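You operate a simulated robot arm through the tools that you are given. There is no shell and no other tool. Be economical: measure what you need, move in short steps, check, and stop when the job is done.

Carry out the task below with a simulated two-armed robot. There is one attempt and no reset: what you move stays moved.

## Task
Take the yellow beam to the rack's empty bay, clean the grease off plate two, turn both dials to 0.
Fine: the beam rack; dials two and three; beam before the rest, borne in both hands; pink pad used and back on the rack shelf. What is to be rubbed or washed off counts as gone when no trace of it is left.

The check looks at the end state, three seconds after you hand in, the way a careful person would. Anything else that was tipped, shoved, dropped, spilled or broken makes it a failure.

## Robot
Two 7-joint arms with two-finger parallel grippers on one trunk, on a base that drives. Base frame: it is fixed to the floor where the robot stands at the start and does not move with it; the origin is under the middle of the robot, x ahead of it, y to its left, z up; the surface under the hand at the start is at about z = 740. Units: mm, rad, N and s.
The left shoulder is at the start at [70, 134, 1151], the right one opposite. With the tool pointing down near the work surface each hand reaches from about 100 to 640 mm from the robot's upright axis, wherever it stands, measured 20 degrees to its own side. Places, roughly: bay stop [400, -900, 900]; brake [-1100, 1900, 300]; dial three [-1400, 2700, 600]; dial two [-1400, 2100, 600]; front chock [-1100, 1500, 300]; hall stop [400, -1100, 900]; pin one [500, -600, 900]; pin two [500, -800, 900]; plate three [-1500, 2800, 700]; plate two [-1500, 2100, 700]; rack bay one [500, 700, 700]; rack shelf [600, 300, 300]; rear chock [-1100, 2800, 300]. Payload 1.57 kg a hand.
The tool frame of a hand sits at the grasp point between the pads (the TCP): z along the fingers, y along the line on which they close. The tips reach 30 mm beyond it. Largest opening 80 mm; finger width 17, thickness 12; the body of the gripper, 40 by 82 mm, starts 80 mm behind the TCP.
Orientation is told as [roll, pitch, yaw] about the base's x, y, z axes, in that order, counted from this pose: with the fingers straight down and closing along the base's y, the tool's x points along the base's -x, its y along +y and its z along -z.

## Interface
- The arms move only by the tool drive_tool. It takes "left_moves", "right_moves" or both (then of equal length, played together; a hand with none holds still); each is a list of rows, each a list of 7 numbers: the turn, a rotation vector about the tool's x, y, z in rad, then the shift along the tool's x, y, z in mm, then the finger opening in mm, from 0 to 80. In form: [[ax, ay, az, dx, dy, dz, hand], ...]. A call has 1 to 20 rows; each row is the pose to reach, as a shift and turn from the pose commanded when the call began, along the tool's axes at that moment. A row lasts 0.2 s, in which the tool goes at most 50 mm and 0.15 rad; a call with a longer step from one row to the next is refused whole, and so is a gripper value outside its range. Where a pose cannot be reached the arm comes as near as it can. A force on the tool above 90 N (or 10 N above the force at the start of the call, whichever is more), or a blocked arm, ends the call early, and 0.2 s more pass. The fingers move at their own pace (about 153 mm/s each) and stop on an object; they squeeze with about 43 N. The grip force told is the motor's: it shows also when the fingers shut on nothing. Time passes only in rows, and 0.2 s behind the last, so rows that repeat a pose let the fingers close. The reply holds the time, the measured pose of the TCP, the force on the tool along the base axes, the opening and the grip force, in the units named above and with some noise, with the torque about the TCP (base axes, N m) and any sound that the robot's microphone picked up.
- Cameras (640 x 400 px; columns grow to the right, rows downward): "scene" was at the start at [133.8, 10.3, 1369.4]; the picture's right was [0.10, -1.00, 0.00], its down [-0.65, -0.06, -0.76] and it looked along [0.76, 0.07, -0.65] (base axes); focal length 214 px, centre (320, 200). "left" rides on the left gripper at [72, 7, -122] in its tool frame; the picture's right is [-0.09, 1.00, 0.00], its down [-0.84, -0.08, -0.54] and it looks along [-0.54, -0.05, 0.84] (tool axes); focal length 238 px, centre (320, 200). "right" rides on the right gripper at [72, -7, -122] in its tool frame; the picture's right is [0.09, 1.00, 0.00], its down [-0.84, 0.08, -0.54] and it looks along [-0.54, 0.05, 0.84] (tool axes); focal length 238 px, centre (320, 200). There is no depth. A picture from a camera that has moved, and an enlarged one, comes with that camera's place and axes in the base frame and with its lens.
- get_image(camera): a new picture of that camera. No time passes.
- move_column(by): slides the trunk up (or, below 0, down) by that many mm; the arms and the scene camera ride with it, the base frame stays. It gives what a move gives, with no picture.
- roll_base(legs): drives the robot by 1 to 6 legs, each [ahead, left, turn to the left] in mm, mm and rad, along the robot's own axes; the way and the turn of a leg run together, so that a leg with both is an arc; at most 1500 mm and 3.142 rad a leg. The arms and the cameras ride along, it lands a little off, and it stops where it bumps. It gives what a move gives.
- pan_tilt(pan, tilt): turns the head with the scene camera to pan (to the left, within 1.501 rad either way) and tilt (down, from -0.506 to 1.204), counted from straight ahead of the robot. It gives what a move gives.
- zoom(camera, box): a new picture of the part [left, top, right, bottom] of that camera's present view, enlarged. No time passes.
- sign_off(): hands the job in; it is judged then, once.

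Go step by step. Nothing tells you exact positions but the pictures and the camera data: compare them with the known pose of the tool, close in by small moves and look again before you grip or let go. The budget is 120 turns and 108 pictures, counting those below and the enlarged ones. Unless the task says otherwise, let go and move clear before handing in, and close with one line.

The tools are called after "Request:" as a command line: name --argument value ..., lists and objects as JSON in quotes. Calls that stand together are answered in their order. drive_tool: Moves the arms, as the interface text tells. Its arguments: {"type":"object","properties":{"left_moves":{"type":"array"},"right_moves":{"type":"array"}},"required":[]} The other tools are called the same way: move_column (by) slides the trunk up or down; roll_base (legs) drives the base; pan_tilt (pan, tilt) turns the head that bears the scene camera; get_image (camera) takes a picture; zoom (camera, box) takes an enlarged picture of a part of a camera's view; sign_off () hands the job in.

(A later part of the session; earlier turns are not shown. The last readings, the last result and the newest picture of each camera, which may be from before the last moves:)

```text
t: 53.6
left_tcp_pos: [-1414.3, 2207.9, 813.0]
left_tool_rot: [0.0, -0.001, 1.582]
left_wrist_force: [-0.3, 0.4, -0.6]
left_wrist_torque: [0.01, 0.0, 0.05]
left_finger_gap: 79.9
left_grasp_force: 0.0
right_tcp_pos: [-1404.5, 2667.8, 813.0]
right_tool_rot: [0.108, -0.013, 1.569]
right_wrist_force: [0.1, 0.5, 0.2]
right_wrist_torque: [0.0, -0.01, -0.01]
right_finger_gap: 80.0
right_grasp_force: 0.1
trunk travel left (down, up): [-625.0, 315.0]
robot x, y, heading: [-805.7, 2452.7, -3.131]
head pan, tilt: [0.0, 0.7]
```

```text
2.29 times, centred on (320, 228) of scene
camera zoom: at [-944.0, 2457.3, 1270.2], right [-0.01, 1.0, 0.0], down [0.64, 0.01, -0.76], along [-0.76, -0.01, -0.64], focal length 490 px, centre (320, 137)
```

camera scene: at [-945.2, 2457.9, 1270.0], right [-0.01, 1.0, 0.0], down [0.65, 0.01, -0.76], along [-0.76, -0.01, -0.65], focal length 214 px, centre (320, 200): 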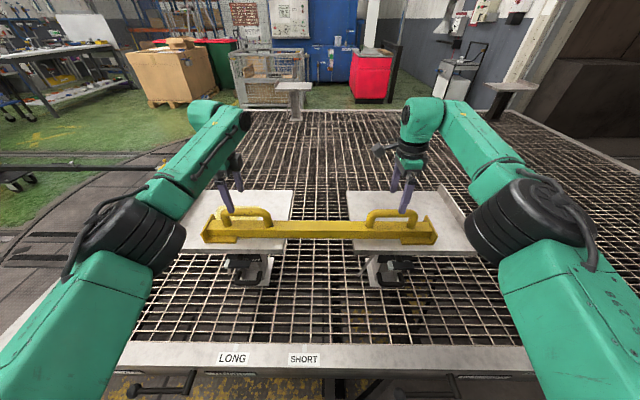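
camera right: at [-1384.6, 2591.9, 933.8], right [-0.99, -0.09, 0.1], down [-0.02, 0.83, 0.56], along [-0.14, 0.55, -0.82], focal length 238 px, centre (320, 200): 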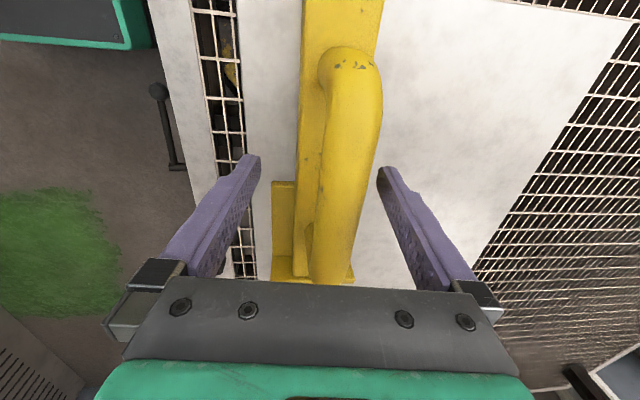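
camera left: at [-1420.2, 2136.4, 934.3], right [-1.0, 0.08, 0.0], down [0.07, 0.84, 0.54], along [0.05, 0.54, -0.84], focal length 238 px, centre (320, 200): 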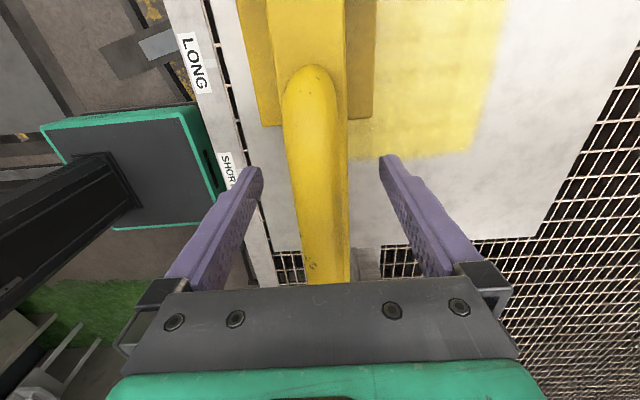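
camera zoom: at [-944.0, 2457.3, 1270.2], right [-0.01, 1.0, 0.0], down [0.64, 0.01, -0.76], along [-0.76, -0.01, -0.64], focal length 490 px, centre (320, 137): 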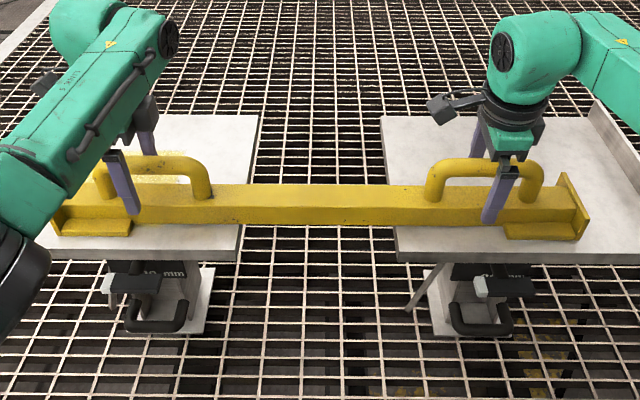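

Fingers straddle both handles; the right one needs ~13 mm more forward. I shift it and then close both hands.

Request:
drive_tool --left_moves '[[0, 0, 0, 0, 0, 0, 80], [0, 0, 0, 0, 0, 0, 80], [0, 0, 0, 0, 0, 0, 50], [0, 0, 0, 0, 0, 0, 20], [0, 0, 0, 0, 0, 0, 0], [0, 0, 0, 0, 0, 0, 0], [0, 0, 0, 0, 0, 0, 0]]' --right_moves '[[-0.04, 0, 0, 0, 7, 1, 80], [-0.06, 0, 0, 0, 14, 2, 80], [-0.06, 0, 0, 0, 14, 2, 50], [-0.06, 0, 0, 0, 14, 2, 20], [-0.06, 0, 0, 0, 14, 2, 0], [-0.06, 0, 0, 0, 14, 2, 0], [-0.06, 0, 0, 0, 14, 2, 0]]'

Request:
get_image --camera "right"

Request:
get_image --camera "left"

```text
t: 55.2
left_tcp_pos: [-1414.0, 2206.4, 812.1]
left_tool_rot: [-0.002, 0.001, 1.582]
left_wrist_force: [1.6, -0.1, -0.2]
left_wrist_torque: [0.11, -0.02, -0.3]
left_finger_gap: 25.5
left_grasp_force: 36.6
right_tcp_pos: [-1416.5, 2666.8, 811.8]
right_tool_rot: [0.165, -0.016, 1.569]
right_wrist_force: [3.1, -0.9, 0.3]
right_wrist_torque: [0.2, 0.0, 0.04]
right_finger_gap: 25.5
right_grasp_force: 36.9
trunk travel left (down, up): [-625.0, 315.0]
robot x, y, heading: [-807.4, 2453.9, -3.132]
head pan, tilt: [0.0, 0.7]
```

```text
74 pictures are left
camera right: at [-1391.0, 2593.0, 931.7], right [-0.98, -0.09, 0.16], down [0.01, 0.83, 0.56], along [-0.19, 0.55, -0.81], focal length 238 px, centre (320, 200)
```

right: 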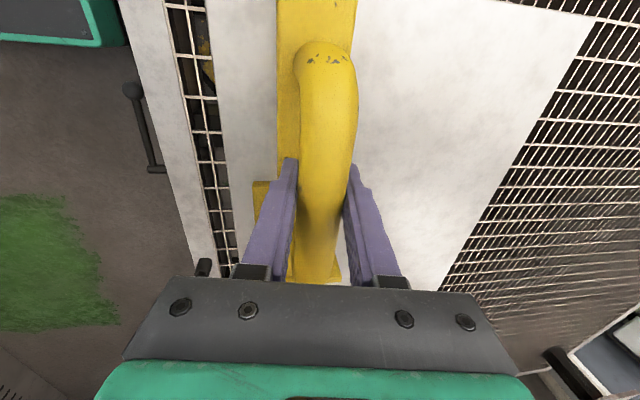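

```text
73 pictures are left
camera left: at [-1419.6, 2136.4, 934.5], right [-1.0, 0.08, 0.0], down [0.07, 0.84, 0.54], along [0.05, 0.54, -0.84], focal length 238 px, centre (320, 200)
```

left: 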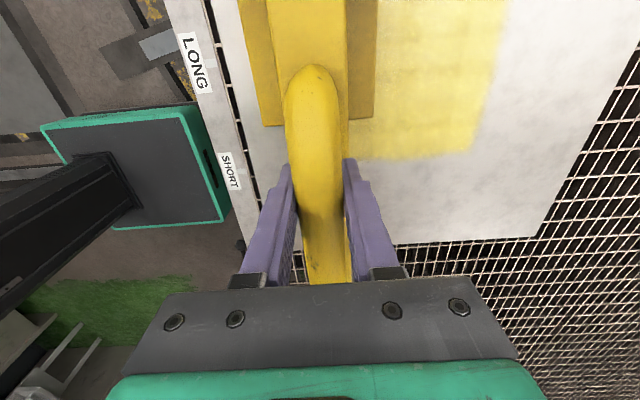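

Both hands hold the handles firmly. I lift with the trunk, a little first.

Request:
move_column --by 40

Request:
move_column --by 120

Request:
get_image --camera "scene"

```text
t: 56.1
left_tcp_pos: [-1418.4, 2207.6, 849.5]
left_tool_rot: [-0.005, 0.001, 1.583]
left_wrist_force: [0.5, 1.1, -8.3]
left_wrist_torque: [0.28, -0.05, -0.26]
left_finger_gap: 25.7
left_grasp_force: 36.4
right_tcp_pos: [-1419.7, 2668.2, 850.0]
right_tool_rot: [0.162, -0.015, 1.57]
right_wrist_force: [-1.2, -1.6, -12.6]
right_wrist_torque: [0.51, 0.05, -0.07]
right_finger_gap: 25.5
right_grasp_force: 37.3
trunk travel left (down, up): [-665.0, 275.0]
robot x, y, heading: [-809.1, 2455.8, -3.132]
head pan, tilt: [0.0, 0.7]
```

```text
t: 57.6
left_tcp_pos: [-1417.4, 2208.5, 970.1]
left_tool_rot: [-0.005, 0.001, 1.58]
left_wrist_force: [0.7, 2.7, -8.5]
left_wrist_torque: [0.23, 0.03, -0.3]
left_finger_gap: 25.6
left_grasp_force: 36.9
right_tcp_pos: [-1420.3, 2668.3, 971.1]
right_tool_rot: [0.163, -0.014, 1.57]
right_wrist_force: [-0.1, -2.0, -12.8]
right_wrist_torque: [0.49, 0.0, -0.01]
right_finger_gap: 25.6
right_grasp_force: 36.7
trunk travel left (down, up): [-785.0, 155.0]
robot x, y, heading: [-812.3, 2458.2, -3.133]
head pan, tilt: [0.0, 0.7]
```

```text
72 pictures are left
camera scene: at [-948.9, 2457.1, 1429.6], right [-0.01, 1.0, 0.0], down [0.65, 0.01, -0.76], along [-0.76, -0.01, -0.65], focal length 214 px, centre (320, 200)
```

scene: 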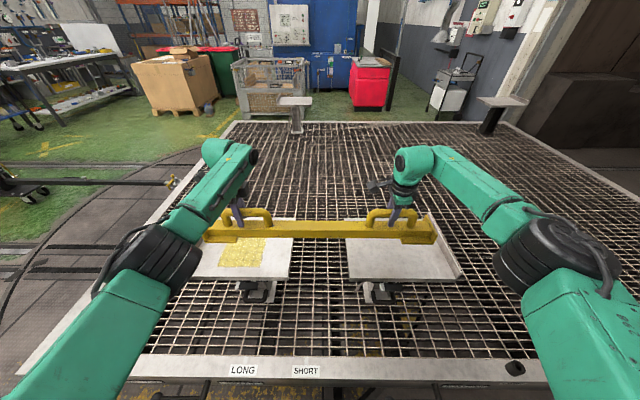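

The beam is lifted clear and a yellow grease square shows on plate two. I draw the beam in a bit, then back away from the deck and turn left.

Request:
drive_tool --left_moves '[[0, 0, 0, 0, -15, 0, 0], [0, 0, 0, 0, -30, 0, 0], [0, 0, 0, 0, -45, 0, 0], [0, 0, 0, 0, -60, 0, 0], [0, 0, 0, 0, -75, 0, 0], [0, 0, 0, 0, -90, 0, 0], [0, 0, 0, 0, -105, 0, 0], [0, 0, 0, 0, -120, 0, 0]]' --right_moves '[[0, 0, 0, 0, -14.8, -2.4, 0], [0, 0, 0, 0, -29.6, -4.9, 0], [0, 0, 0, 0, -44.4, -7.3, 0], [0, 0, 0, 0, -59.2, -9.7, 0], [0, 0, 0, 0, -74, -12.1, 0], [0, 0, 0, 0, -88.8, -14.6, 0], [0, 0, 0, 0, -103.6, -17, 0], [0, 0, 0, 0, -118.4, -19.5, 0]]'

Request:
roll_base --legs '[[-310, 0, 0], [0, 0, 1.56]]'

Request:
get_image --camera "scene"

```text
t: 59.4
left_tcp_pos: [-1295.8, 2208.7, 970.9]
left_tool_rot: [-0.002, 0.002, 1.581]
left_wrist_force: [1.6, -5.9, -11.4]
left_wrist_torque: [-0.12, 0.01, -0.4]
left_finger_gap: 25.5
left_grasp_force: 37.2
right_tcp_pos: [-1297.7, 2669.6, 971.8]
right_tool_rot: [0.162, -0.016, 1.571]
right_wrist_force: [0.6, 5.1, -9.0]
right_wrist_torque: [-0.96, 0.04, 0.32]
right_finger_gap: 25.6
right_grasp_force: 37.1
trunk travel left (down, up): [-785.0, 155.0]
robot x, y, heading: [-807.0, 2459.3, -3.132]
head pan, tilt: [0.0, 0.7]
```

```text
t: 65.3
left_tcp_pos: [-250.7, 1968.7, 969.8]
left_tool_rot: [-0.003, 0.0, -3.136]
left_wrist_force: [11.2, 1.0, -10.0]
left_wrist_torque: [-0.03, 0.14, -0.28]
left_finger_gap: 25.4
left_grasp_force: 37.0
right_tcp_pos: [-711.1, 1968.1, 971.1]
right_tool_rot: [0.163, -0.015, 3.134]
right_wrist_force: [-12.1, 0.5, -11.7]
right_wrist_torque: [0.04, 0.09, 0.01]
right_finger_gap: 25.7
right_grasp_force: 36.7
trunk travel left (down, up): [-785.0, 155.0]
robot x, y, heading: [-494.2, 2460.4, -1.564]
head pan, tilt: [0.0, 0.7]
```

```text
71 pictures are left
camera scene: at [-495.6, 2322.0, 1429.8], right [-1.0, -0.01, 0.0], down [0.0, 0.65, -0.76], along [0.0, -0.76, -0.65], focal length 214 px, centre (320, 200)
```

scene: 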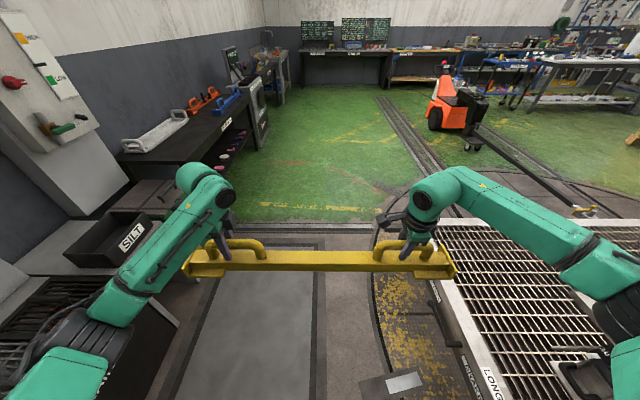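

The path toward the rack is open. I drive along, stop abreast of the empty bay, and turn to face it.

Request:
roll_base --legs '[[1400, 0, 0], [280, 0, 0], [0, 0, 1.56]]'

Request:
get_image --camera "scene"

```text
t: 77.5
left_tcp_pos: [37.0, 1044.8, 970.8]
left_tool_rot: [-0.005, 0.001, -1.56]
left_wrist_force: [-0.5, -0.1, -10.7]
left_wrist_torque: [0.11, -0.01, -0.29]
left_finger_gap: 25.5
left_grasp_force: 36.5
right_tcp_pos: [39.4, 585.2, 969.6]
right_tool_rot: [0.163, -0.017, -1.572]
right_wrist_force: [0.2, 0.4, -10.3]
right_wrist_torque: [0.05, 0.03, 0.07]
right_finger_gap: 25.7
right_grasp_force: 37.4
trunk travel left (down, up): [-785.0, 155.0]
robot x, y, heading: [-451.8, 797.3, 0.008]
head pan, tilt: [0.0, 0.7]
```

```text
70 pictures are left
camera scene: at [-314.4, 799.3, 1429.8], right [0.01, -1.0, 0.0], down [-0.65, -0.01, -0.76], along [0.76, 0.01, -0.65], focal length 214 px, centre (320, 200)
```

scene: 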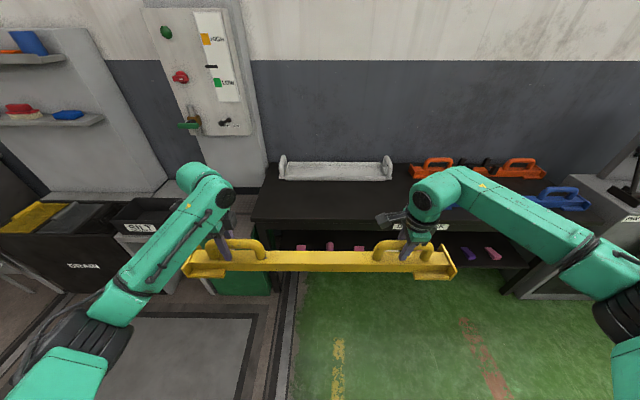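

The empty bay is before me, front edge at x≈362, its middle about y≈705. I line up and come closer to see its markings.

Request:
roll_base --legs '[[0, -110, -0.008], [180, 0, 0]]'

Request:
get_image --camera "scene"

Request:
get_image --camera "left"

```text
t: 79.8
left_tcp_pos: [215.2, 931.8, 971.4]
left_tool_rot: [-0.003, 0.001, -1.567]
left_wrist_force: [-0.5, -1.0, -8.7]
left_wrist_torque: [-0.1, -0.02, -0.29]
left_finger_gap: 25.6
left_grasp_force: 37.4
right_tcp_pos: [214.6, 471.8, 973.7]
right_tool_rot: [0.164, -0.016, -1.581]
right_wrist_force: [0.2, 1.0, -10.9]
right_wrist_torque: [-0.35, -0.04, -0.07]
right_finger_gap: 25.7
right_grasp_force: 36.7
trunk travel left (down, up): [-785.0, 155.0]
robot x, y, heading: [-271.5, 691.0, 0.006]
head pan, tilt: [0.0, 0.7]
```

```text
69 pictures are left
camera scene: at [-138.5, 690.2, 1430.2], right [0.01, -1.0, 0.0], down [-0.64, 0.0, -0.76], along [0.76, 0.0, -0.64], focal length 214 px, centre (320, 200)
```

scene: 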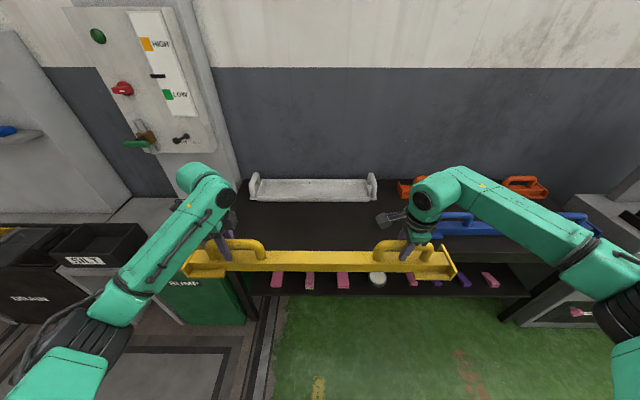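

```text
68 pictures are left
camera left: at [222.2, 1004.0, 1093.7], right [1.0, -0.09, 0.0], down [-0.07, -0.84, 0.54], along [-0.05, -0.54, -0.84], focal length 238 px, centre (320, 200)
```

left: 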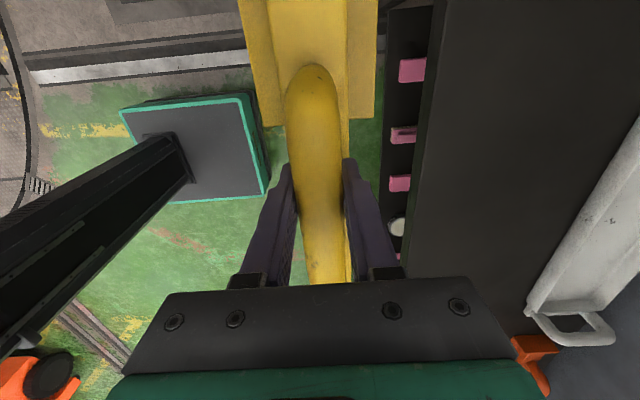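

The bay is bare black tabletop in line with the blue beam. I drive in over it and compare with the blue beam's line before lowering.

Request:
roll_base --legs '[[260, 10, -0.004]]'

Request:
pan_tilt --pan -0.2 --tilt 0.8

Request:
get_image --camera "scene"

Request:
get_image --camera "left"

Request:
get_image --camera "right"

```text
t: 81.7
left_tcp_pos: [480.3, 939.7, 971.4]
left_tool_rot: [-0.003, 0.0, -1.571]
left_wrist_force: [-2.6, -1.2, -8.2]
left_wrist_torque: [0.14, 0.03, -0.37]
left_finger_gap: 25.7
left_grasp_force: 36.9
right_tcp_pos: [478.3, 481.4, 970.8]
right_tool_rot: [0.161, -0.015, -1.582]
right_wrist_force: [1.1, 0.8, -12.9]
right_wrist_torque: [-0.59, -0.01, -0.09]
right_finger_gap: 25.7
right_grasp_force: 37.0
trunk travel left (down, up): [-785.0, 155.0]
robot x, y, heading: [-12.7, 696.6, -0.004]
head pan, tilt: [0.0, 0.7]
```

```text
t: 82.4
left_tcp_pos: [481.7, 939.3, 969.1]
left_tool_rot: [-0.006, 0.002, -1.571]
left_wrist_force: [-1.0, -1.3, -10.7]
left_wrist_torque: [0.4, 0.01, -0.34]
left_finger_gap: 25.7
left_grasp_force: 36.4
right_tcp_pos: [479.8, 479.8, 969.2]
right_tool_rot: [0.157, -0.017, -1.582]
right_wrist_force: [1.1, 1.3, -11.1]
right_wrist_torque: [-0.32, -0.01, -0.04]
right_finger_gap: 25.2
right_grasp_force: 37.1
trunk travel left (down, up): [-785.0, 155.0]
robot x, y, heading: [-7.7, 701.0, 0.001]
head pan, tilt: [-0.201, 0.799]
```

```text
67 pictures are left
camera scene: at [123.3, 684.0, 1421.5], right [-0.2, -0.98, 0.0], down [-0.71, 0.14, -0.69], along [0.68, -0.14, -0.72], focal length 214 px, centre (320, 200)
```

scene: 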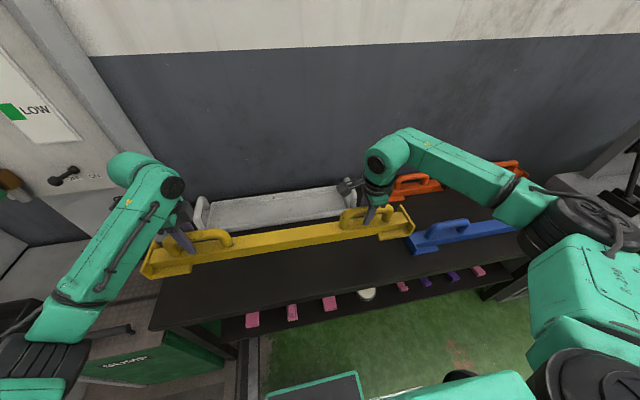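

```text
66 pictures are left
camera left: at [489.8, 1012.7, 1092.0], right [1.0, -0.09, -0.01], down [-0.07, -0.84, 0.54], along [-0.05, -0.54, -0.84], focal length 238 px, centre (320, 200)
```

left: 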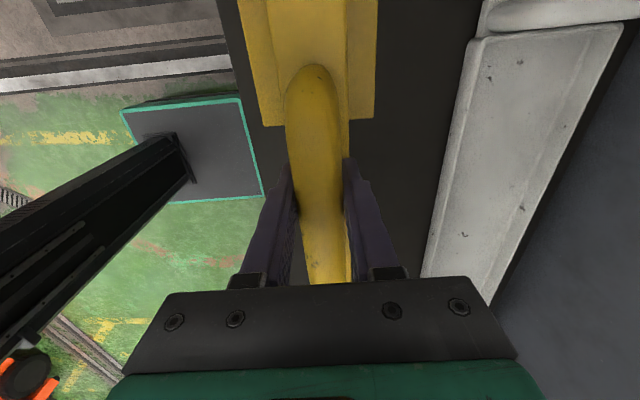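

```text
65 pictures are left
camera right: at [454.3, 553.6, 1089.0], right [0.98, 0.08, 0.16], down [-0.02, -0.83, 0.56], along [0.18, -0.56, -0.81], focal length 238 px, centre (320, 200)
```

right: 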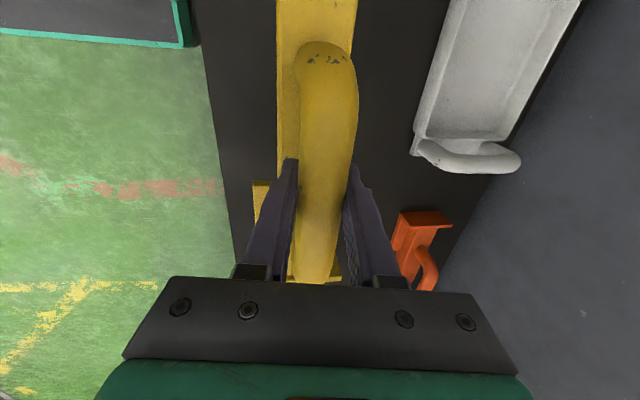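

The yellow beam lines up with the blue one, with about 40 mm free at both ends. I lower it.

Request:
move_column --by -100

Request:
move_column --by -25

Request:
get_image --camera "scene"

```text
t: 83.8
left_tcp_pos: [480.3, 940.3, 870.1]
left_tool_rot: [-0.007, 0.0, -1.568]
left_wrist_force: [-1.6, -1.1, -9.8]
left_wrist_torque: [0.13, 0.02, -0.38]
left_finger_gap: 25.5
left_grasp_force: 36.9
right_tcp_pos: [479.0, 480.7, 870.5]
right_tool_rot: [0.161, -0.016, -1.581]
right_wrist_force: [0.8, 1.5, -12.0]
right_wrist_torque: [-0.52, -0.05, -0.08]
right_finger_gap: 25.7
right_grasp_force: 37.1
trunk travel left (down, up): [-685.0, 255.0]
robot x, y, heading: [-10.1, 696.7, 0.001]
head pan, tilt: [-0.201, 0.799]
```

```text
t: 84.5
left_tcp_pos: [479.8, 939.5, 845.1]
left_tool_rot: [-0.006, -0.001, -1.568]
left_wrist_force: [-1.0, 1.0, -8.5]
left_wrist_torque: [-0.29, 0.02, -0.26]
left_finger_gap: 25.7
left_grasp_force: 36.4
right_tcp_pos: [478.3, 480.9, 845.5]
right_tool_rot: [0.161, -0.016, -1.58]
right_wrist_force: [0.5, 0.8, -12.4]
right_wrist_torque: [-0.14, -0.04, 0.02]
right_finger_gap: 25.8
right_grasp_force: 36.7
trunk travel left (down, up): [-660.0, 280.0]
robot x, y, heading: [-11.5, 697.6, 0.002]
head pan, tilt: [-0.201, 0.799]
```

```text
64 pictures are left
camera scene: at [121.8, 683.9, 1296.6], right [-0.2, -0.98, 0.0], down [-0.7, 0.14, -0.7], along [0.68, -0.14, -0.72], focal length 214 px, centre (320, 200)
```

scene: 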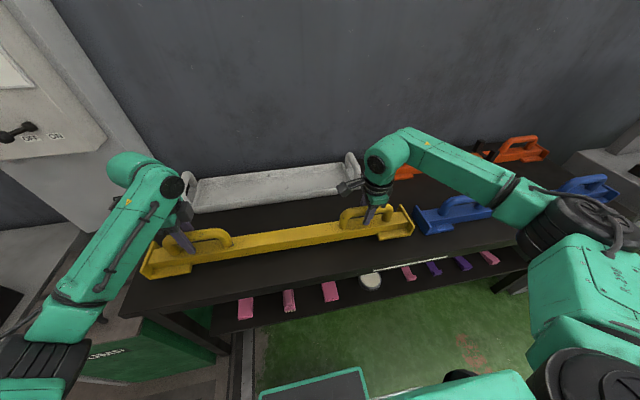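

Beam hovers a little above the rack, well aligned. I lower in small steps watching the load.

Request:
move_column --by -10

Request:
move_column --by -5

Request:
move_column --by -4

```text
t: 85.0
left_tcp_pos: [480.4, 941.0, 834.8]
left_tool_rot: [-0.005, 0.0, -1.569]
left_wrist_force: [-0.6, 0.3, -9.7]
left_wrist_torque: [-0.44, -0.01, -0.28]
left_finger_gap: 25.5
left_grasp_force: 37.3
right_tcp_pos: [478.7, 480.7, 835.9]
right_tool_rot: [0.16, -0.015, -1.582]
right_wrist_force: [0.3, -0.3, -11.8]
right_wrist_torque: [0.03, -0.05, 0.03]
right_finger_gap: 25.6
right_grasp_force: 37.1
trunk travel left (down, up): [-650.0, 290.0]
robot x, y, heading: [-10.1, 695.4, 0.001]
head pan, tilt: [-0.201, 0.799]
```

```text
t: 85.6
left_tcp_pos: [481.9, 940.6, 830.8]
left_tool_rot: [-0.007, 0.0, -1.569]
left_wrist_force: [0.0, 0.3, -8.9]
left_wrist_torque: [-0.32, -0.02, -0.26]
left_finger_gap: 25.7
left_grasp_force: 37.2
right_tcp_pos: [478.9, 480.2, 829.7]
right_tool_rot: [0.16, -0.015, -1.582]
right_wrist_force: [0.7, 0.5, -12.1]
right_wrist_torque: [0.01, -0.01, 0.0]
right_finger_gap: 25.4
right_grasp_force: 36.7
trunk travel left (down, up): [-645.0, 295.0]
robot x, y, heading: [-12.3, 697.1, 0.0]
head pan, tilt: [-0.201, 0.799]
```

```text
t: 86.1
left_tcp_pos: [481.9, 939.9, 826.5]
left_tool_rot: [-0.006, -0.001, -1.57]
left_wrist_force: [-1.5, -0.1, -9.9]
left_wrist_torque: [-0.16, 0.0, -0.28]
left_finger_gap: 25.6
left_grasp_force: 37.0
right_tcp_pos: [478.6, 480.2, 824.9]
right_tool_rot: [0.161, -0.015, -1.582]
right_wrist_force: [1.4, 0.3, -12.0]
right_wrist_torque: [-0.06, -0.04, 0.02]
right_finger_gap: 25.7
right_grasp_force: 37.0
trunk travel left (down, up): [-641.0, 299.0]
robot x, y, heading: [-9.7, 701.2, 0.001]
head pan, tilt: [-0.201, 0.799]
```

Request:
move_column --by -5

Request:
move_column --by -4

Request:
move_column --by -4

Request:
zoom --camera "scene" --box '[120, 180, 440, 300]'

```text
t: 86.7
left_tcp_pos: [480.0, 941.4, 823.6]
left_tool_rot: [-0.001, 0.0, -1.57]
left_wrist_force: [2.5, -0.3, -0.1]
left_wrist_torque: [0.08, 0.24, -0.27]
left_finger_gap: 25.8
left_grasp_force: 37.2
right_tcp_pos: [480.0, 481.2, 823.6]
right_tool_rot: [0.168, -0.016, -1.581]
right_wrist_force: [3.1, 0.0, 1.4]
right_wrist_torque: [-0.7, 0.24, 0.03]
right_finger_gap: 25.4
right_grasp_force: 37.1
trunk travel left (down, up): [-636.0, 304.0]
robot x, y, heading: [-6.9, 697.5, -0.003]
head pan, tilt: [-0.201, 0.799]
```

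```text
t: 87.2
left_tcp_pos: [479.7, 940.4, 823.0]
left_tool_rot: [0.009, 0.0, -1.566]
left_wrist_force: [13.5, 1.4, 23.9]
left_wrist_torque: [0.03, 0.11, -0.28]
left_finger_gap: 25.7
left_grasp_force: 36.6
right_tcp_pos: [478.7, 481.2, 823.4]
right_tool_rot: [0.174, -0.013, -1.582]
right_wrist_force: [13.6, -2.2, 25.6]
right_wrist_torque: [0.05, 0.12, 0.13]
right_finger_gap: 25.5
right_grasp_force: 37.4
trunk travel left (down, up): [-632.0, 308.0]
robot x, y, heading: [-11.5, 695.8, 0.001]
head pan, tilt: [-0.201, 0.799]
```

```text
t: 87.7
left_tcp_pos: [477.9, 940.6, 816.7]
left_tool_rot: [0.003, 0.002, -1.568]
left_wrist_force: [9.2, 1.1, 24.9]
left_wrist_torque: [0.02, 0.13, -0.43]
left_finger_gap: 25.6
left_grasp_force: 37.1
right_tcp_pos: [475.8, 481.1, 817.0]
right_tool_rot: [0.17, -0.014, -1.582]
right_wrist_force: [13.5, -0.2, 26.9]
right_wrist_torque: [0.14, 0.22, -0.03]
right_finger_gap: 25.7
right_grasp_force: 37.1
trunk travel left (down, up): [-628.0, 312.0]
robot x, y, heading: [-8.9, 697.6, 0.005]
head pan, tilt: [-0.201, 0.799]
```

```text
2.00 times, centred on (280, 240) of scene
camera zoom: at [116.0, 683.8, 1265.4], right [-0.2, -0.98, 0.0], down [-0.7, 0.14, -0.7], along [0.69, -0.14, -0.72], focal length 429 px, centre (400, 120)
```

zoom: 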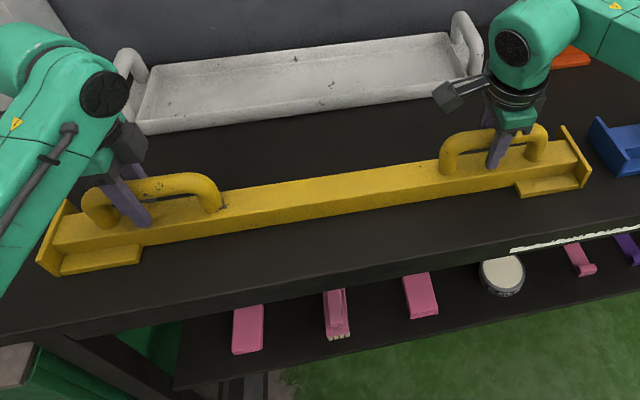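

The beam rests on the rack. I relieve the press, open both hands, and rise clear.

Request:
move_column --by 4

Request:
drive_tool --left_moves '[[0, 0, 0, 0, 0, 0, 50], [0, 0, 0, 0, 0, 0, 80], [0, 0, 0, 0, 0, 0, 80]]' --right_moves '[[0, 0, 0, 0, 0, 0, 50], [0, 0, 0, 0, 0, 0, 80], [0, 0, 0, 0, 0, 0, 80]]'

Request:
move_column --by 150

Request:
roll_base --legs '[[-350, 0, 0]]'

Request:
pan_tilt --pan 0.0 --tilt 0.65

Request:
get_image --camera "scene"

```text
t: 88.2
left_tcp_pos: [476.8, 940.3, 816.2]
left_tool_rot: [-0.007, 0.001, -1.571]
left_wrist_force: [-0.8, -1.2, 2.0]
left_wrist_torque: [-0.21, 0.03, -0.21]
left_finger_gap: 25.7
left_grasp_force: 37.1
right_tcp_pos: [476.7, 480.2, 817.6]
right_tool_rot: [0.16, -0.016, -1.582]
right_wrist_force: [8.0, 1.0, 6.6]
right_wrist_torque: [0.84, 0.23, 0.08]
right_finger_gap: 25.7
right_grasp_force: 36.7
trunk travel left (down, up): [-632.0, 308.0]
robot x, y, heading: [-11.8, 695.4, 0.001]
head pan, tilt: [-0.201, 0.799]
```

```text
t: 89.0
left_tcp_pos: [477.5, 940.4, 818.8]
left_tool_rot: [-0.003, 0.001, -1.569]
left_wrist_force: [0.5, -0.2, 0.0]
left_wrist_torque: [0.0, 0.0, -0.05]
left_finger_gap: 79.9
left_grasp_force: 0.2
right_tcp_pos: [476.9, 480.7, 818.8]
right_tool_rot: [0.162, -0.016, -1.58]
right_wrist_force: [0.3, -0.1, 0.0]
right_wrist_torque: [-0.01, 0.03, -0.02]
right_finger_gap: 79.9
right_grasp_force: 0.1
trunk travel left (down, up): [-632.0, 308.0]
robot x, y, heading: [-9.5, 698.3, 0.002]
head pan, tilt: [-0.201, 0.799]
```

```text
t: 90.8
left_tcp_pos: [479.1, 940.7, 968.8]
left_tool_rot: [-0.002, 0.0, -1.57]
left_wrist_force: [-0.6, 0.5, -0.2]
left_wrist_torque: [0.04, -0.02, -0.01]
left_finger_gap: 80.1
left_grasp_force: 0.1
right_tcp_pos: [476.7, 479.6, 969.5]
right_tool_rot: [0.165, -0.015, -1.581]
right_wrist_force: [-0.6, -0.5, 0.3]
right_wrist_torque: [-0.03, 0.0, 0.0]
right_finger_gap: 80.0
right_grasp_force: 0.0
trunk travel left (down, up): [-782.0, 158.0]
robot x, y, heading: [-10.2, 698.3, 0.006]
head pan, tilt: [-0.201, 0.799]
```

```text
t: 93.0
left_tcp_pos: [132.3, 940.2, 969.2]
left_tool_rot: [-0.003, 0.0, -1.569]
left_wrist_force: [-0.2, -0.3, 0.5]
left_wrist_torque: [-0.02, 0.01, 0.0]
left_finger_gap: 80.1
left_grasp_force: 0.0
right_tcp_pos: [131.8, 479.3, 968.4]
right_tool_rot: [0.163, -0.017, -1.581]
right_wrist_force: [-0.2, -0.7, -0.2]
right_wrist_torque: [0.05, 0.02, -0.01]
right_finger_gap: 80.2
right_grasp_force: 0.0
trunk travel left (down, up): [-782.0, 158.0]
robot x, y, heading: [-357.6, 696.5, 0.003]
head pan, tilt: [-0.201, 0.799]
```

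```text
t: 93.8
left_tcp_pos: [133.2, 939.5, 969.3]
left_tool_rot: [-0.003, 0.002, -1.568]
left_wrist_force: [-1.1, 0.1, -0.7]
left_wrist_torque: [0.02, -0.01, 0.01]
left_finger_gap: 80.0
left_grasp_force: 0.0
right_tcp_pos: [130.7, 479.7, 969.2]
right_tool_rot: [0.163, -0.016, -1.578]
right_wrist_force: [0.3, 0.3, 0.3]
right_wrist_torque: [0.05, -0.03, 0.04]
right_finger_gap: 80.0
right_grasp_force: 0.1
trunk travel left (down, up): [-782.0, 158.0]
robot x, y, heading: [-358.4, 695.0, 0.001]
head pan, tilt: [0.0, 0.649]
```

```text
62 pictures are left
camera scene: at [-220.7, 699.2, 1431.6], right [0.0, -1.0, 0.0], down [-0.6, 0.0, -0.8], along [0.8, 0.0, -0.6], focal length 214 px, centre (320, 200)
```

scene: 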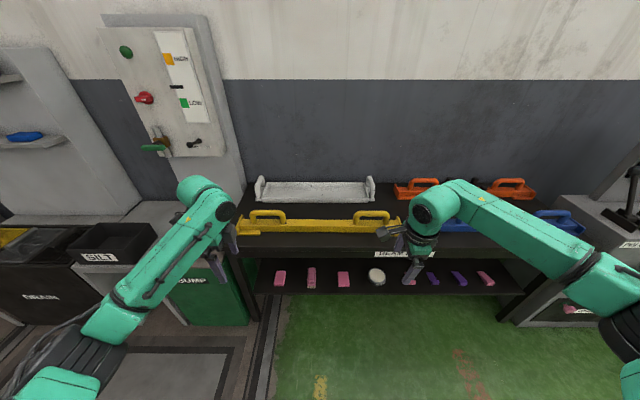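

The yellow beam is in its bay. Now I look closely at the items on the shelf to tell the pink pad.

Request:
zoom --camera "scene" --box '[255, 250, 415, 350]'

Request:
zoom --camera "scene" --box '[380, 240, 540, 340]'

```text
4.00 times, centred on (335, 300) of scene
camera zoom: at [-220.7, 699.2, 1431.6], right [0.0, -1.0, 0.0], down [-0.6, 0.0, -0.8], along [0.8, 0.0, -0.6], focal length 858 px, centre (260, -200)
```

zoom: 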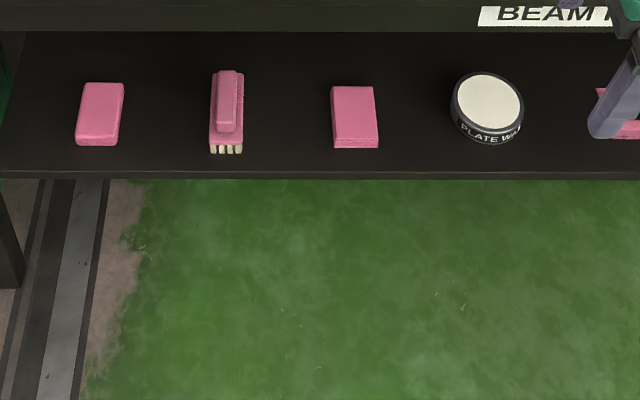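

```text
4.00 times, centred on (460, 290) of scene
camera zoom: at [-220.7, 699.2, 1431.6], right [0.0, -1.0, 0.0], down [-0.6, 0.0, -0.8], along [0.8, 0.0, -0.6], focal length 858 px, centre (-240, -160)
```

zoom: 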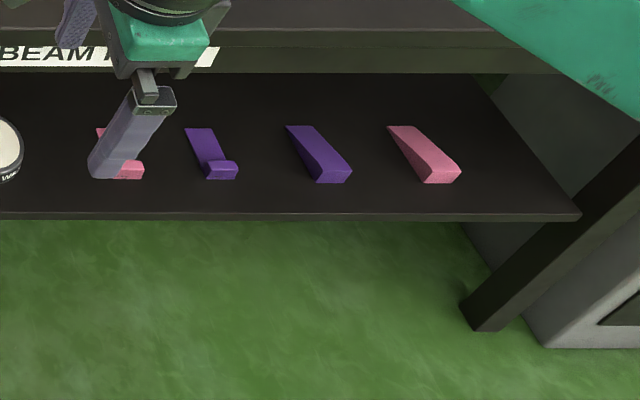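

The left items read as sponge, brush, and a flat layered pad, then a wax tin and wedges. I first tuck the right hand aside and turn the left hand back, then look nearer.

Request:
drive_tool --left_moves '[[0, 0, -0.143, 0, -5, 0, 80], [0, 0, -0.286, 0, -10, 0, 80], [0, 0, -0.429, 0, -15, 0, 80], [0, 0, -0.571, 0, -20, 0, 80], [0, 0, -0.714, 0, -25, 0, 80], [0, 0, -0.857, 0, -30, 0, 80], [0, 0, -1.0, 0, -35, 0, 80], [0, 0, -1.142, 0, -40, 0, 80], [0, 0, -1.285, 0, -45, 0, 80], [0, 0, -1.428, 0, -50, 0, 80], [0, 0, -1.571, 0, -60, 0, 80]]' --right_moves '[[0, 0, 0, -18, -17, -12, 80], [0, 0, 0, -36, -34, -24, 80], [0, 0, 0, -54, -51, -36, 80], [0, 0, 0, -72, -68, -48, 80], [0, 0, 0, -90, -85, -60, 80], [0, 0, 0, -108, -102, -72, 80], [0, 0, 0, -126, -119, -84, 80], [0, 0, 0, -144, -136, -96, 80], [0, 0, 0, -162, -153, -108, 80], [0, 0, 0, -180, -170, -120, 80], [0, 0, 0, -200, -186, -132, 80]]'

Request:
drive_tool --left_moves '[[0, -0.14, 0, 0, 0, 0, 80], [0, -0.28, 0, 0, 0, 0, 80], [0, -0.42, 0, 0, 0, 0, 80], [0, -0.56, 0, 0, 0, 0, 80], [0, -0.7, 0, 0, 0, 0, 80], [0, -0.785, 0, 0, 0, 0, 80]]'

Request:
get_image --camera "scene"

```text
t: 96.2
left_tcp_pos: [71.2, 939.2, 968.9]
left_tool_rot: [0.0, 0.0, 0.007]
left_wrist_force: [-0.1, 0.6, 0.6]
left_wrist_torque: [0.01, 0.02, -0.02]
left_finger_gap: 80.1
left_grasp_force: 0.0
right_tcp_pos: [-75.3, 282.6, 1072.6]
right_tool_rot: [0.165, -0.016, -1.579]
right_wrist_force: [0.0, 0.7, 0.1]
right_wrist_torque: [0.01, -0.01, 0.03]
right_finger_gap: 80.1
right_grasp_force: 0.1
trunk travel left (down, up): [-782.0, 158.0]
robot x, y, heading: [-357.0, 698.3, -0.001]
head pan, tilt: [0.0, 0.649]
```

```text
t: 97.6
left_tcp_pos: [72.9, 939.6, 969.1]
left_tool_rot: [0.005, -0.788, -0.001]
left_wrist_force: [-0.4, 0.0, -0.1]
left_wrist_torque: [0.01, 0.03, -0.02]
left_finger_gap: 80.1
left_grasp_force: 0.0
right_tcp_pos: [-76.3, 280.6, 1071.2]
right_tool_rot: [0.164, -0.015, -1.58]
right_wrist_force: [-0.3, 0.5, -0.1]
right_wrist_torque: [0.01, -0.02, -0.05]
right_finger_gap: 80.1
right_grasp_force: 0.0
trunk travel left (down, up): [-782.0, 158.0]
robot x, y, heading: [-356.1, 695.7, 0.0]
head pan, tilt: [0.0, 0.649]
```

```text
59 pictures are left
camera scene: at [-220.6, 697.3, 1431.7], right [0.0, -1.0, 0.0], down [-0.6, 0.0, -0.8], along [0.8, 0.0, -0.6], focal length 214 px, centre (320, 200)
```

scene: 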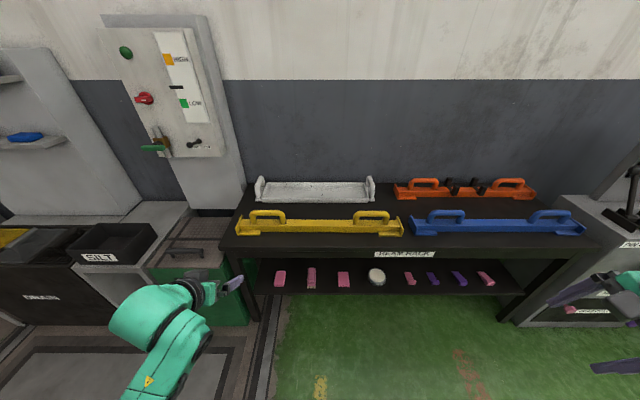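

The yellow beam sits in line with the blue one. Now I lower the trunk and move right so the left hand looks at the shelf.

Request:
roll_base --legs '[[0, -370, 0]]'

Request:
move_column --by -420

Request:
get_image --camera "left"

Request:
get_image --camera "scene"

```text
t: 99.9
left_tcp_pos: [74.2, 573.6, 968.1]
left_tool_rot: [0.0, -0.782, -0.003]
left_wrist_force: [0.7, 0.3, 0.4]
left_wrist_torque: [-0.05, 0.02, -0.01]
left_finger_gap: 80.3
left_grasp_force: 0.1
right_tcp_pos: [-78.0, -82.7, 1072.4]
right_tool_rot: [0.165, -0.016, -1.587]
right_wrist_force: [0.6, 0.4, 0.8]
right_wrist_torque: [0.02, -0.02, -0.05]
right_finger_gap: 79.9
right_grasp_force: 0.1
trunk travel left (down, up): [-782.0, 158.0]
robot x, y, heading: [-355.1, 333.0, -0.004]
head pan, tilt: [0.0, 0.649]
```

```text
refused: -420 is not a number from -400 to 400
```

```text
58 pictures are left
camera left: at [-62.4, 581.1, 1004.5], right [0.07, 1.0, 0.06], down [0.21, -0.08, 0.97], along [0.98, -0.05, -0.21], focal length 238 px, centre (320, 200)
```

left: 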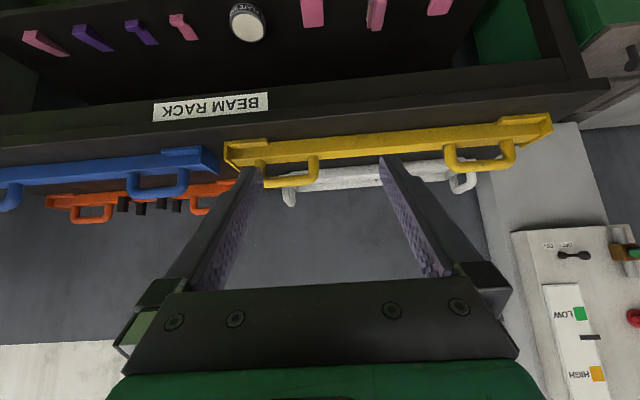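

```text
57 pictures are left
camera scene: at [-220.2, 334.9, 1431.6], right [0.0, -1.0, 0.0], down [-0.6, 0.0, -0.8], along [0.8, 0.0, -0.6], focal length 214 px, centre (320, 200)
```

scene: 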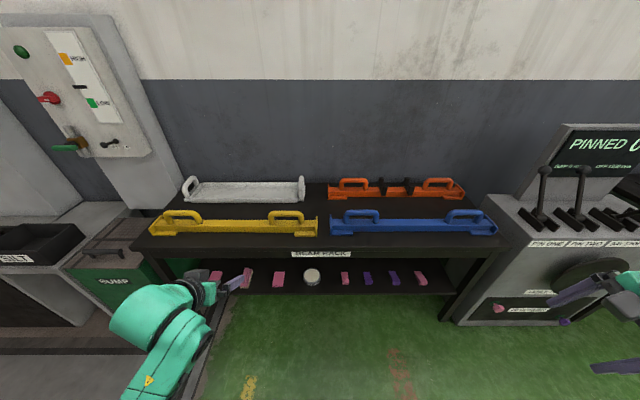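

Pad C measures about (480, 566), top z≈345. I lower the trunk by 400 and view again.

Request:
move_column --by -400

Request:
get_image --camera "left"

Request:
pan_tilt --pan 0.15 --tilt 0.55

Request:
zoom --camera "scene" --box '[200, 150, 440, 300]'

```text
t: 103.7
left_tcp_pos: [73.4, 573.4, 569.2]
left_tool_rot: [0.002, -0.782, -0.004]
left_wrist_force: [-0.4, -0.2, 0.6]
left_wrist_torque: [-0.02, -0.01, -0.01]
left_finger_gap: 80.3
left_grasp_force: 0.1
right_tcp_pos: [-77.3, -82.5, 672.6]
right_tool_rot: [0.163, -0.015, -1.587]
right_wrist_force: [-0.5, 0.1, 0.3]
right_wrist_torque: [-0.01, -0.02, 0.02]
right_finger_gap: 80.2
right_grasp_force: 0.0
trunk travel left (down, up): [-382.0, 558.0]
robot x, y, heading: [-355.2, 331.5, 0.001]
head pan, tilt: [0.0, 0.649]
```

```text
56 pictures are left
camera left: at [-62.5, 580.4, 604.8], right [0.07, 1.0, 0.07], down [0.21, -0.08, 0.97], along [0.98, -0.05, -0.21], focal length 238 px, centre (320, 200)
```

left: 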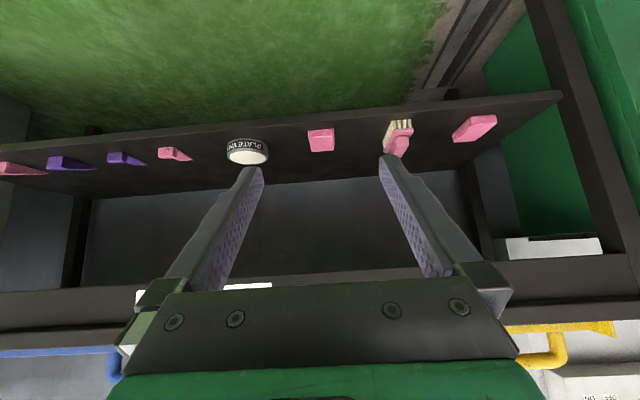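

```text
t: 104.4
left_tcp_pos: [73.2, 573.9, 568.7]
left_tool_rot: [0.001, -0.784, -0.002]
left_wrist_force: [-0.4, 1.3, 0.1]
left_wrist_torque: [0.01, -0.01, 0.04]
left_finger_gap: 79.9
left_grasp_force: 0.0
right_tcp_pos: [-77.7, -84.6, 671.0]
right_tool_rot: [0.164, -0.016, -1.586]
right_wrist_force: [-0.1, -0.5, 0.3]
right_wrist_torque: [0.0, 0.05, 0.0]
right_finger_gap: 80.0
right_grasp_force: 0.0
trunk travel left (down, up): [-382.0, 558.0]
robot x, y, heading: [-353.0, 333.4, -0.003]
head pan, tilt: [0.15, 0.55]
```

```text
2.67 times, centred on (320, 225) of scene
camera zoom: at [-218.2, 347.1, 1040.4], right [0.15, -0.99, 0.0], down [-0.52, -0.08, -0.85], along [0.84, 0.12, -0.52], focal length 572 px, centre (320, 133)
```

zoom: 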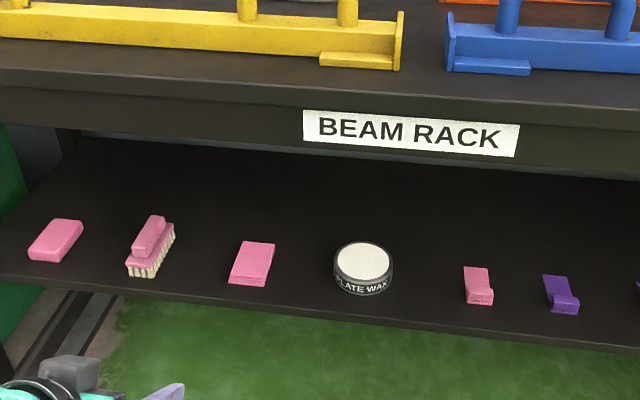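

Request:
zoom --camera "scene" --box '[200, 220, 320, 270]'

Request:
zoom --camera "left" --box '[280, 90, 520, 190]'

```text
5.33 times, centred on (260, 245) of scene
camera zoom: at [-218.2, 347.1, 1040.4], right [0.15, -0.99, 0.0], down [-0.52, -0.08, -0.85], along [0.84, 0.12, -0.52], focal length 1144 px, centre (640, -40)
```

zoom: 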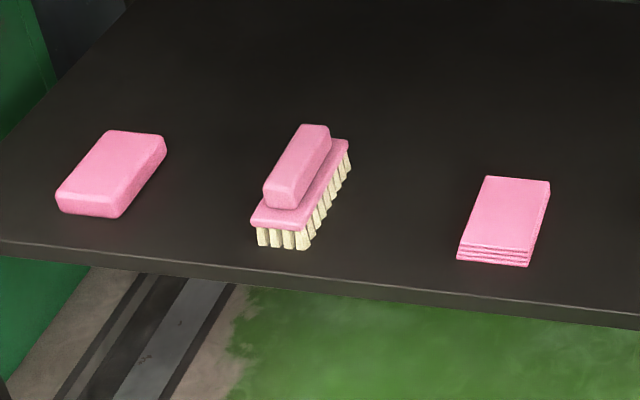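

```text
2.67 times, centred on (400, 140) of left
camera zoom: at [-62.5, 580.3, 604.7], right [0.07, 1.0, 0.07], down [0.21, -0.08, 0.97], along [0.98, -0.05, -0.21], focal length 636 px, centre (107, 360)
```

zoom: 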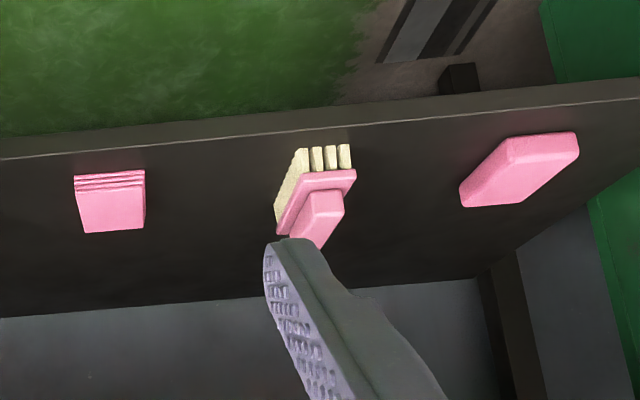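

The third item is folded cloth, the second a brush; the rounded block at the left, about (462, 920, z 325–357), is the pad. I move over to it and lower.

Request:
roll_base --legs '[[0, 347, 0], [270, 0, 0]]'

Request:
move_column --by -150

Request:
get_image --camera "left"

Request:
get_image --camera "scene"

```text
t: 108.2
left_tcp_pos: [349.8, 920.3, 568.7]
left_tool_rot: [0.001, -0.78, -0.002]
left_wrist_force: [-0.6, -0.6, 0.2]
left_wrist_torque: [-0.01, 0.0, -0.01]
left_finger_gap: 79.9
left_grasp_force: 0.1
right_tcp_pos: [199.0, 264.0, 671.6]
right_tool_rot: [0.164, -0.014, -1.585]
right_wrist_force: [-0.2, 0.3, -0.4]
right_wrist_torque: [-0.03, 0.04, 0.02]
right_finger_gap: 80.1
right_grasp_force: 0.1
trunk travel left (down, up): [-382.0, 558.0]
robot x, y, heading: [-82.0, 677.7, -0.003]
head pan, tilt: [0.15, 0.55]
```

```text
t: 110.0
left_tcp_pos: [348.6, 919.6, 418.9]
left_tool_rot: [0.002, -0.784, -0.003]
left_wrist_force: [0.0, 0.5, 0.0]
left_wrist_torque: [0.03, -0.01, -0.03]
left_finger_gap: 80.1
left_grasp_force: 0.0
right_tcp_pos: [198.4, 262.2, 521.6]
right_tool_rot: [0.165, -0.017, -1.585]
right_wrist_force: [0.0, 0.6, 0.6]
right_wrist_torque: [0.0, 0.01, 0.0]
right_finger_gap: 80.2
right_grasp_force: 0.0
trunk travel left (down, up): [-232.0, 708.0]
robot x, y, heading: [-82.9, 677.3, 0.004]
head pan, tilt: [0.15, 0.55]
```

```text
52 pictures are left
camera left: at [212.6, 927.2, 454.8], right [0.07, 1.0, 0.07], down [0.21, -0.08, 0.97], along [0.98, -0.05, -0.21], focal length 238 px, centre (320, 200)
```

left: 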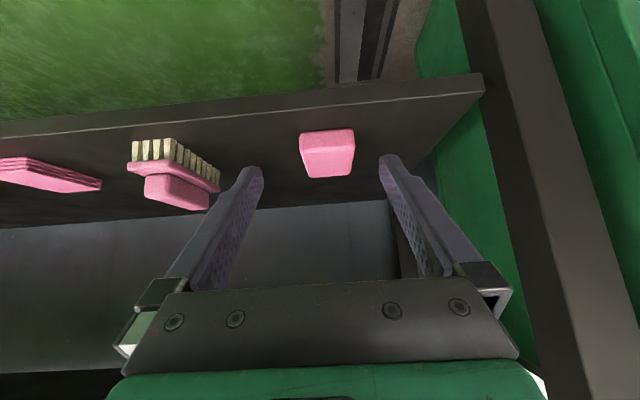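

```text
51 pictures are left
camera scene: at [57.2, 693.8, 890.5], right [0.15, -0.99, 0.0], down [-0.52, -0.08, -0.85], along [0.84, 0.13, -0.52], focal length 214 px, centre (320, 200)
```

scene: 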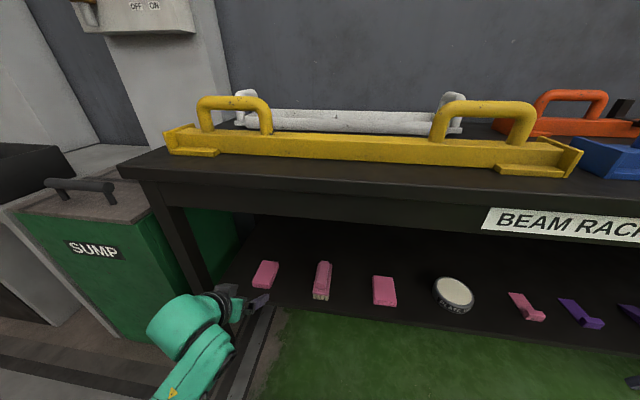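

Request:
zoom --camera "left" --box '[240, 100, 400, 200]'

Request:
zoom --camera "scene" --box '[200, 230, 360, 330]'

```text
4.00 times, centred on (320, 150) of left
camera zoom: at [212.6, 927.2, 454.8], right [0.07, 1.0, 0.07], down [0.21, -0.08, 0.97], along [0.98, -0.05, -0.21], focal length 953 px, centre (320, 400)
```

zoom: 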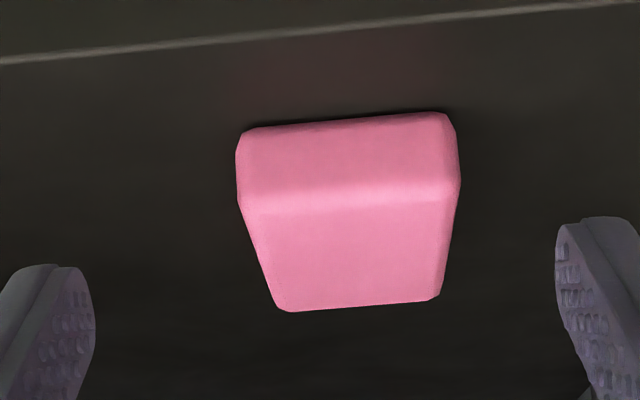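

```text
4.00 times, centred on (280, 280) of scene
camera zoom: at [57.2, 693.8, 890.5], right [0.15, -0.99, 0.0], down [-0.52, -0.08, -0.85], along [0.84, 0.13, -0.52], focal length 858 px, centre (480, -120)
```

zoom: 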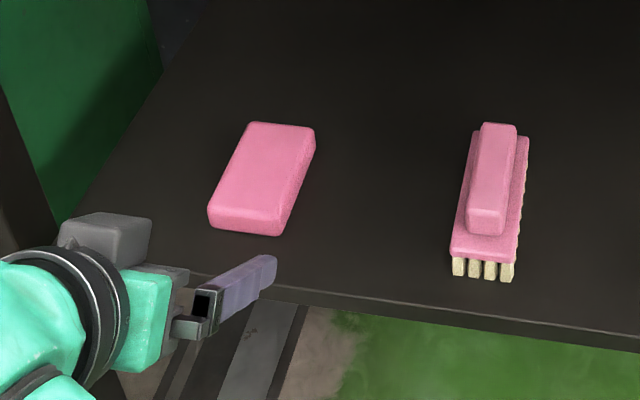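

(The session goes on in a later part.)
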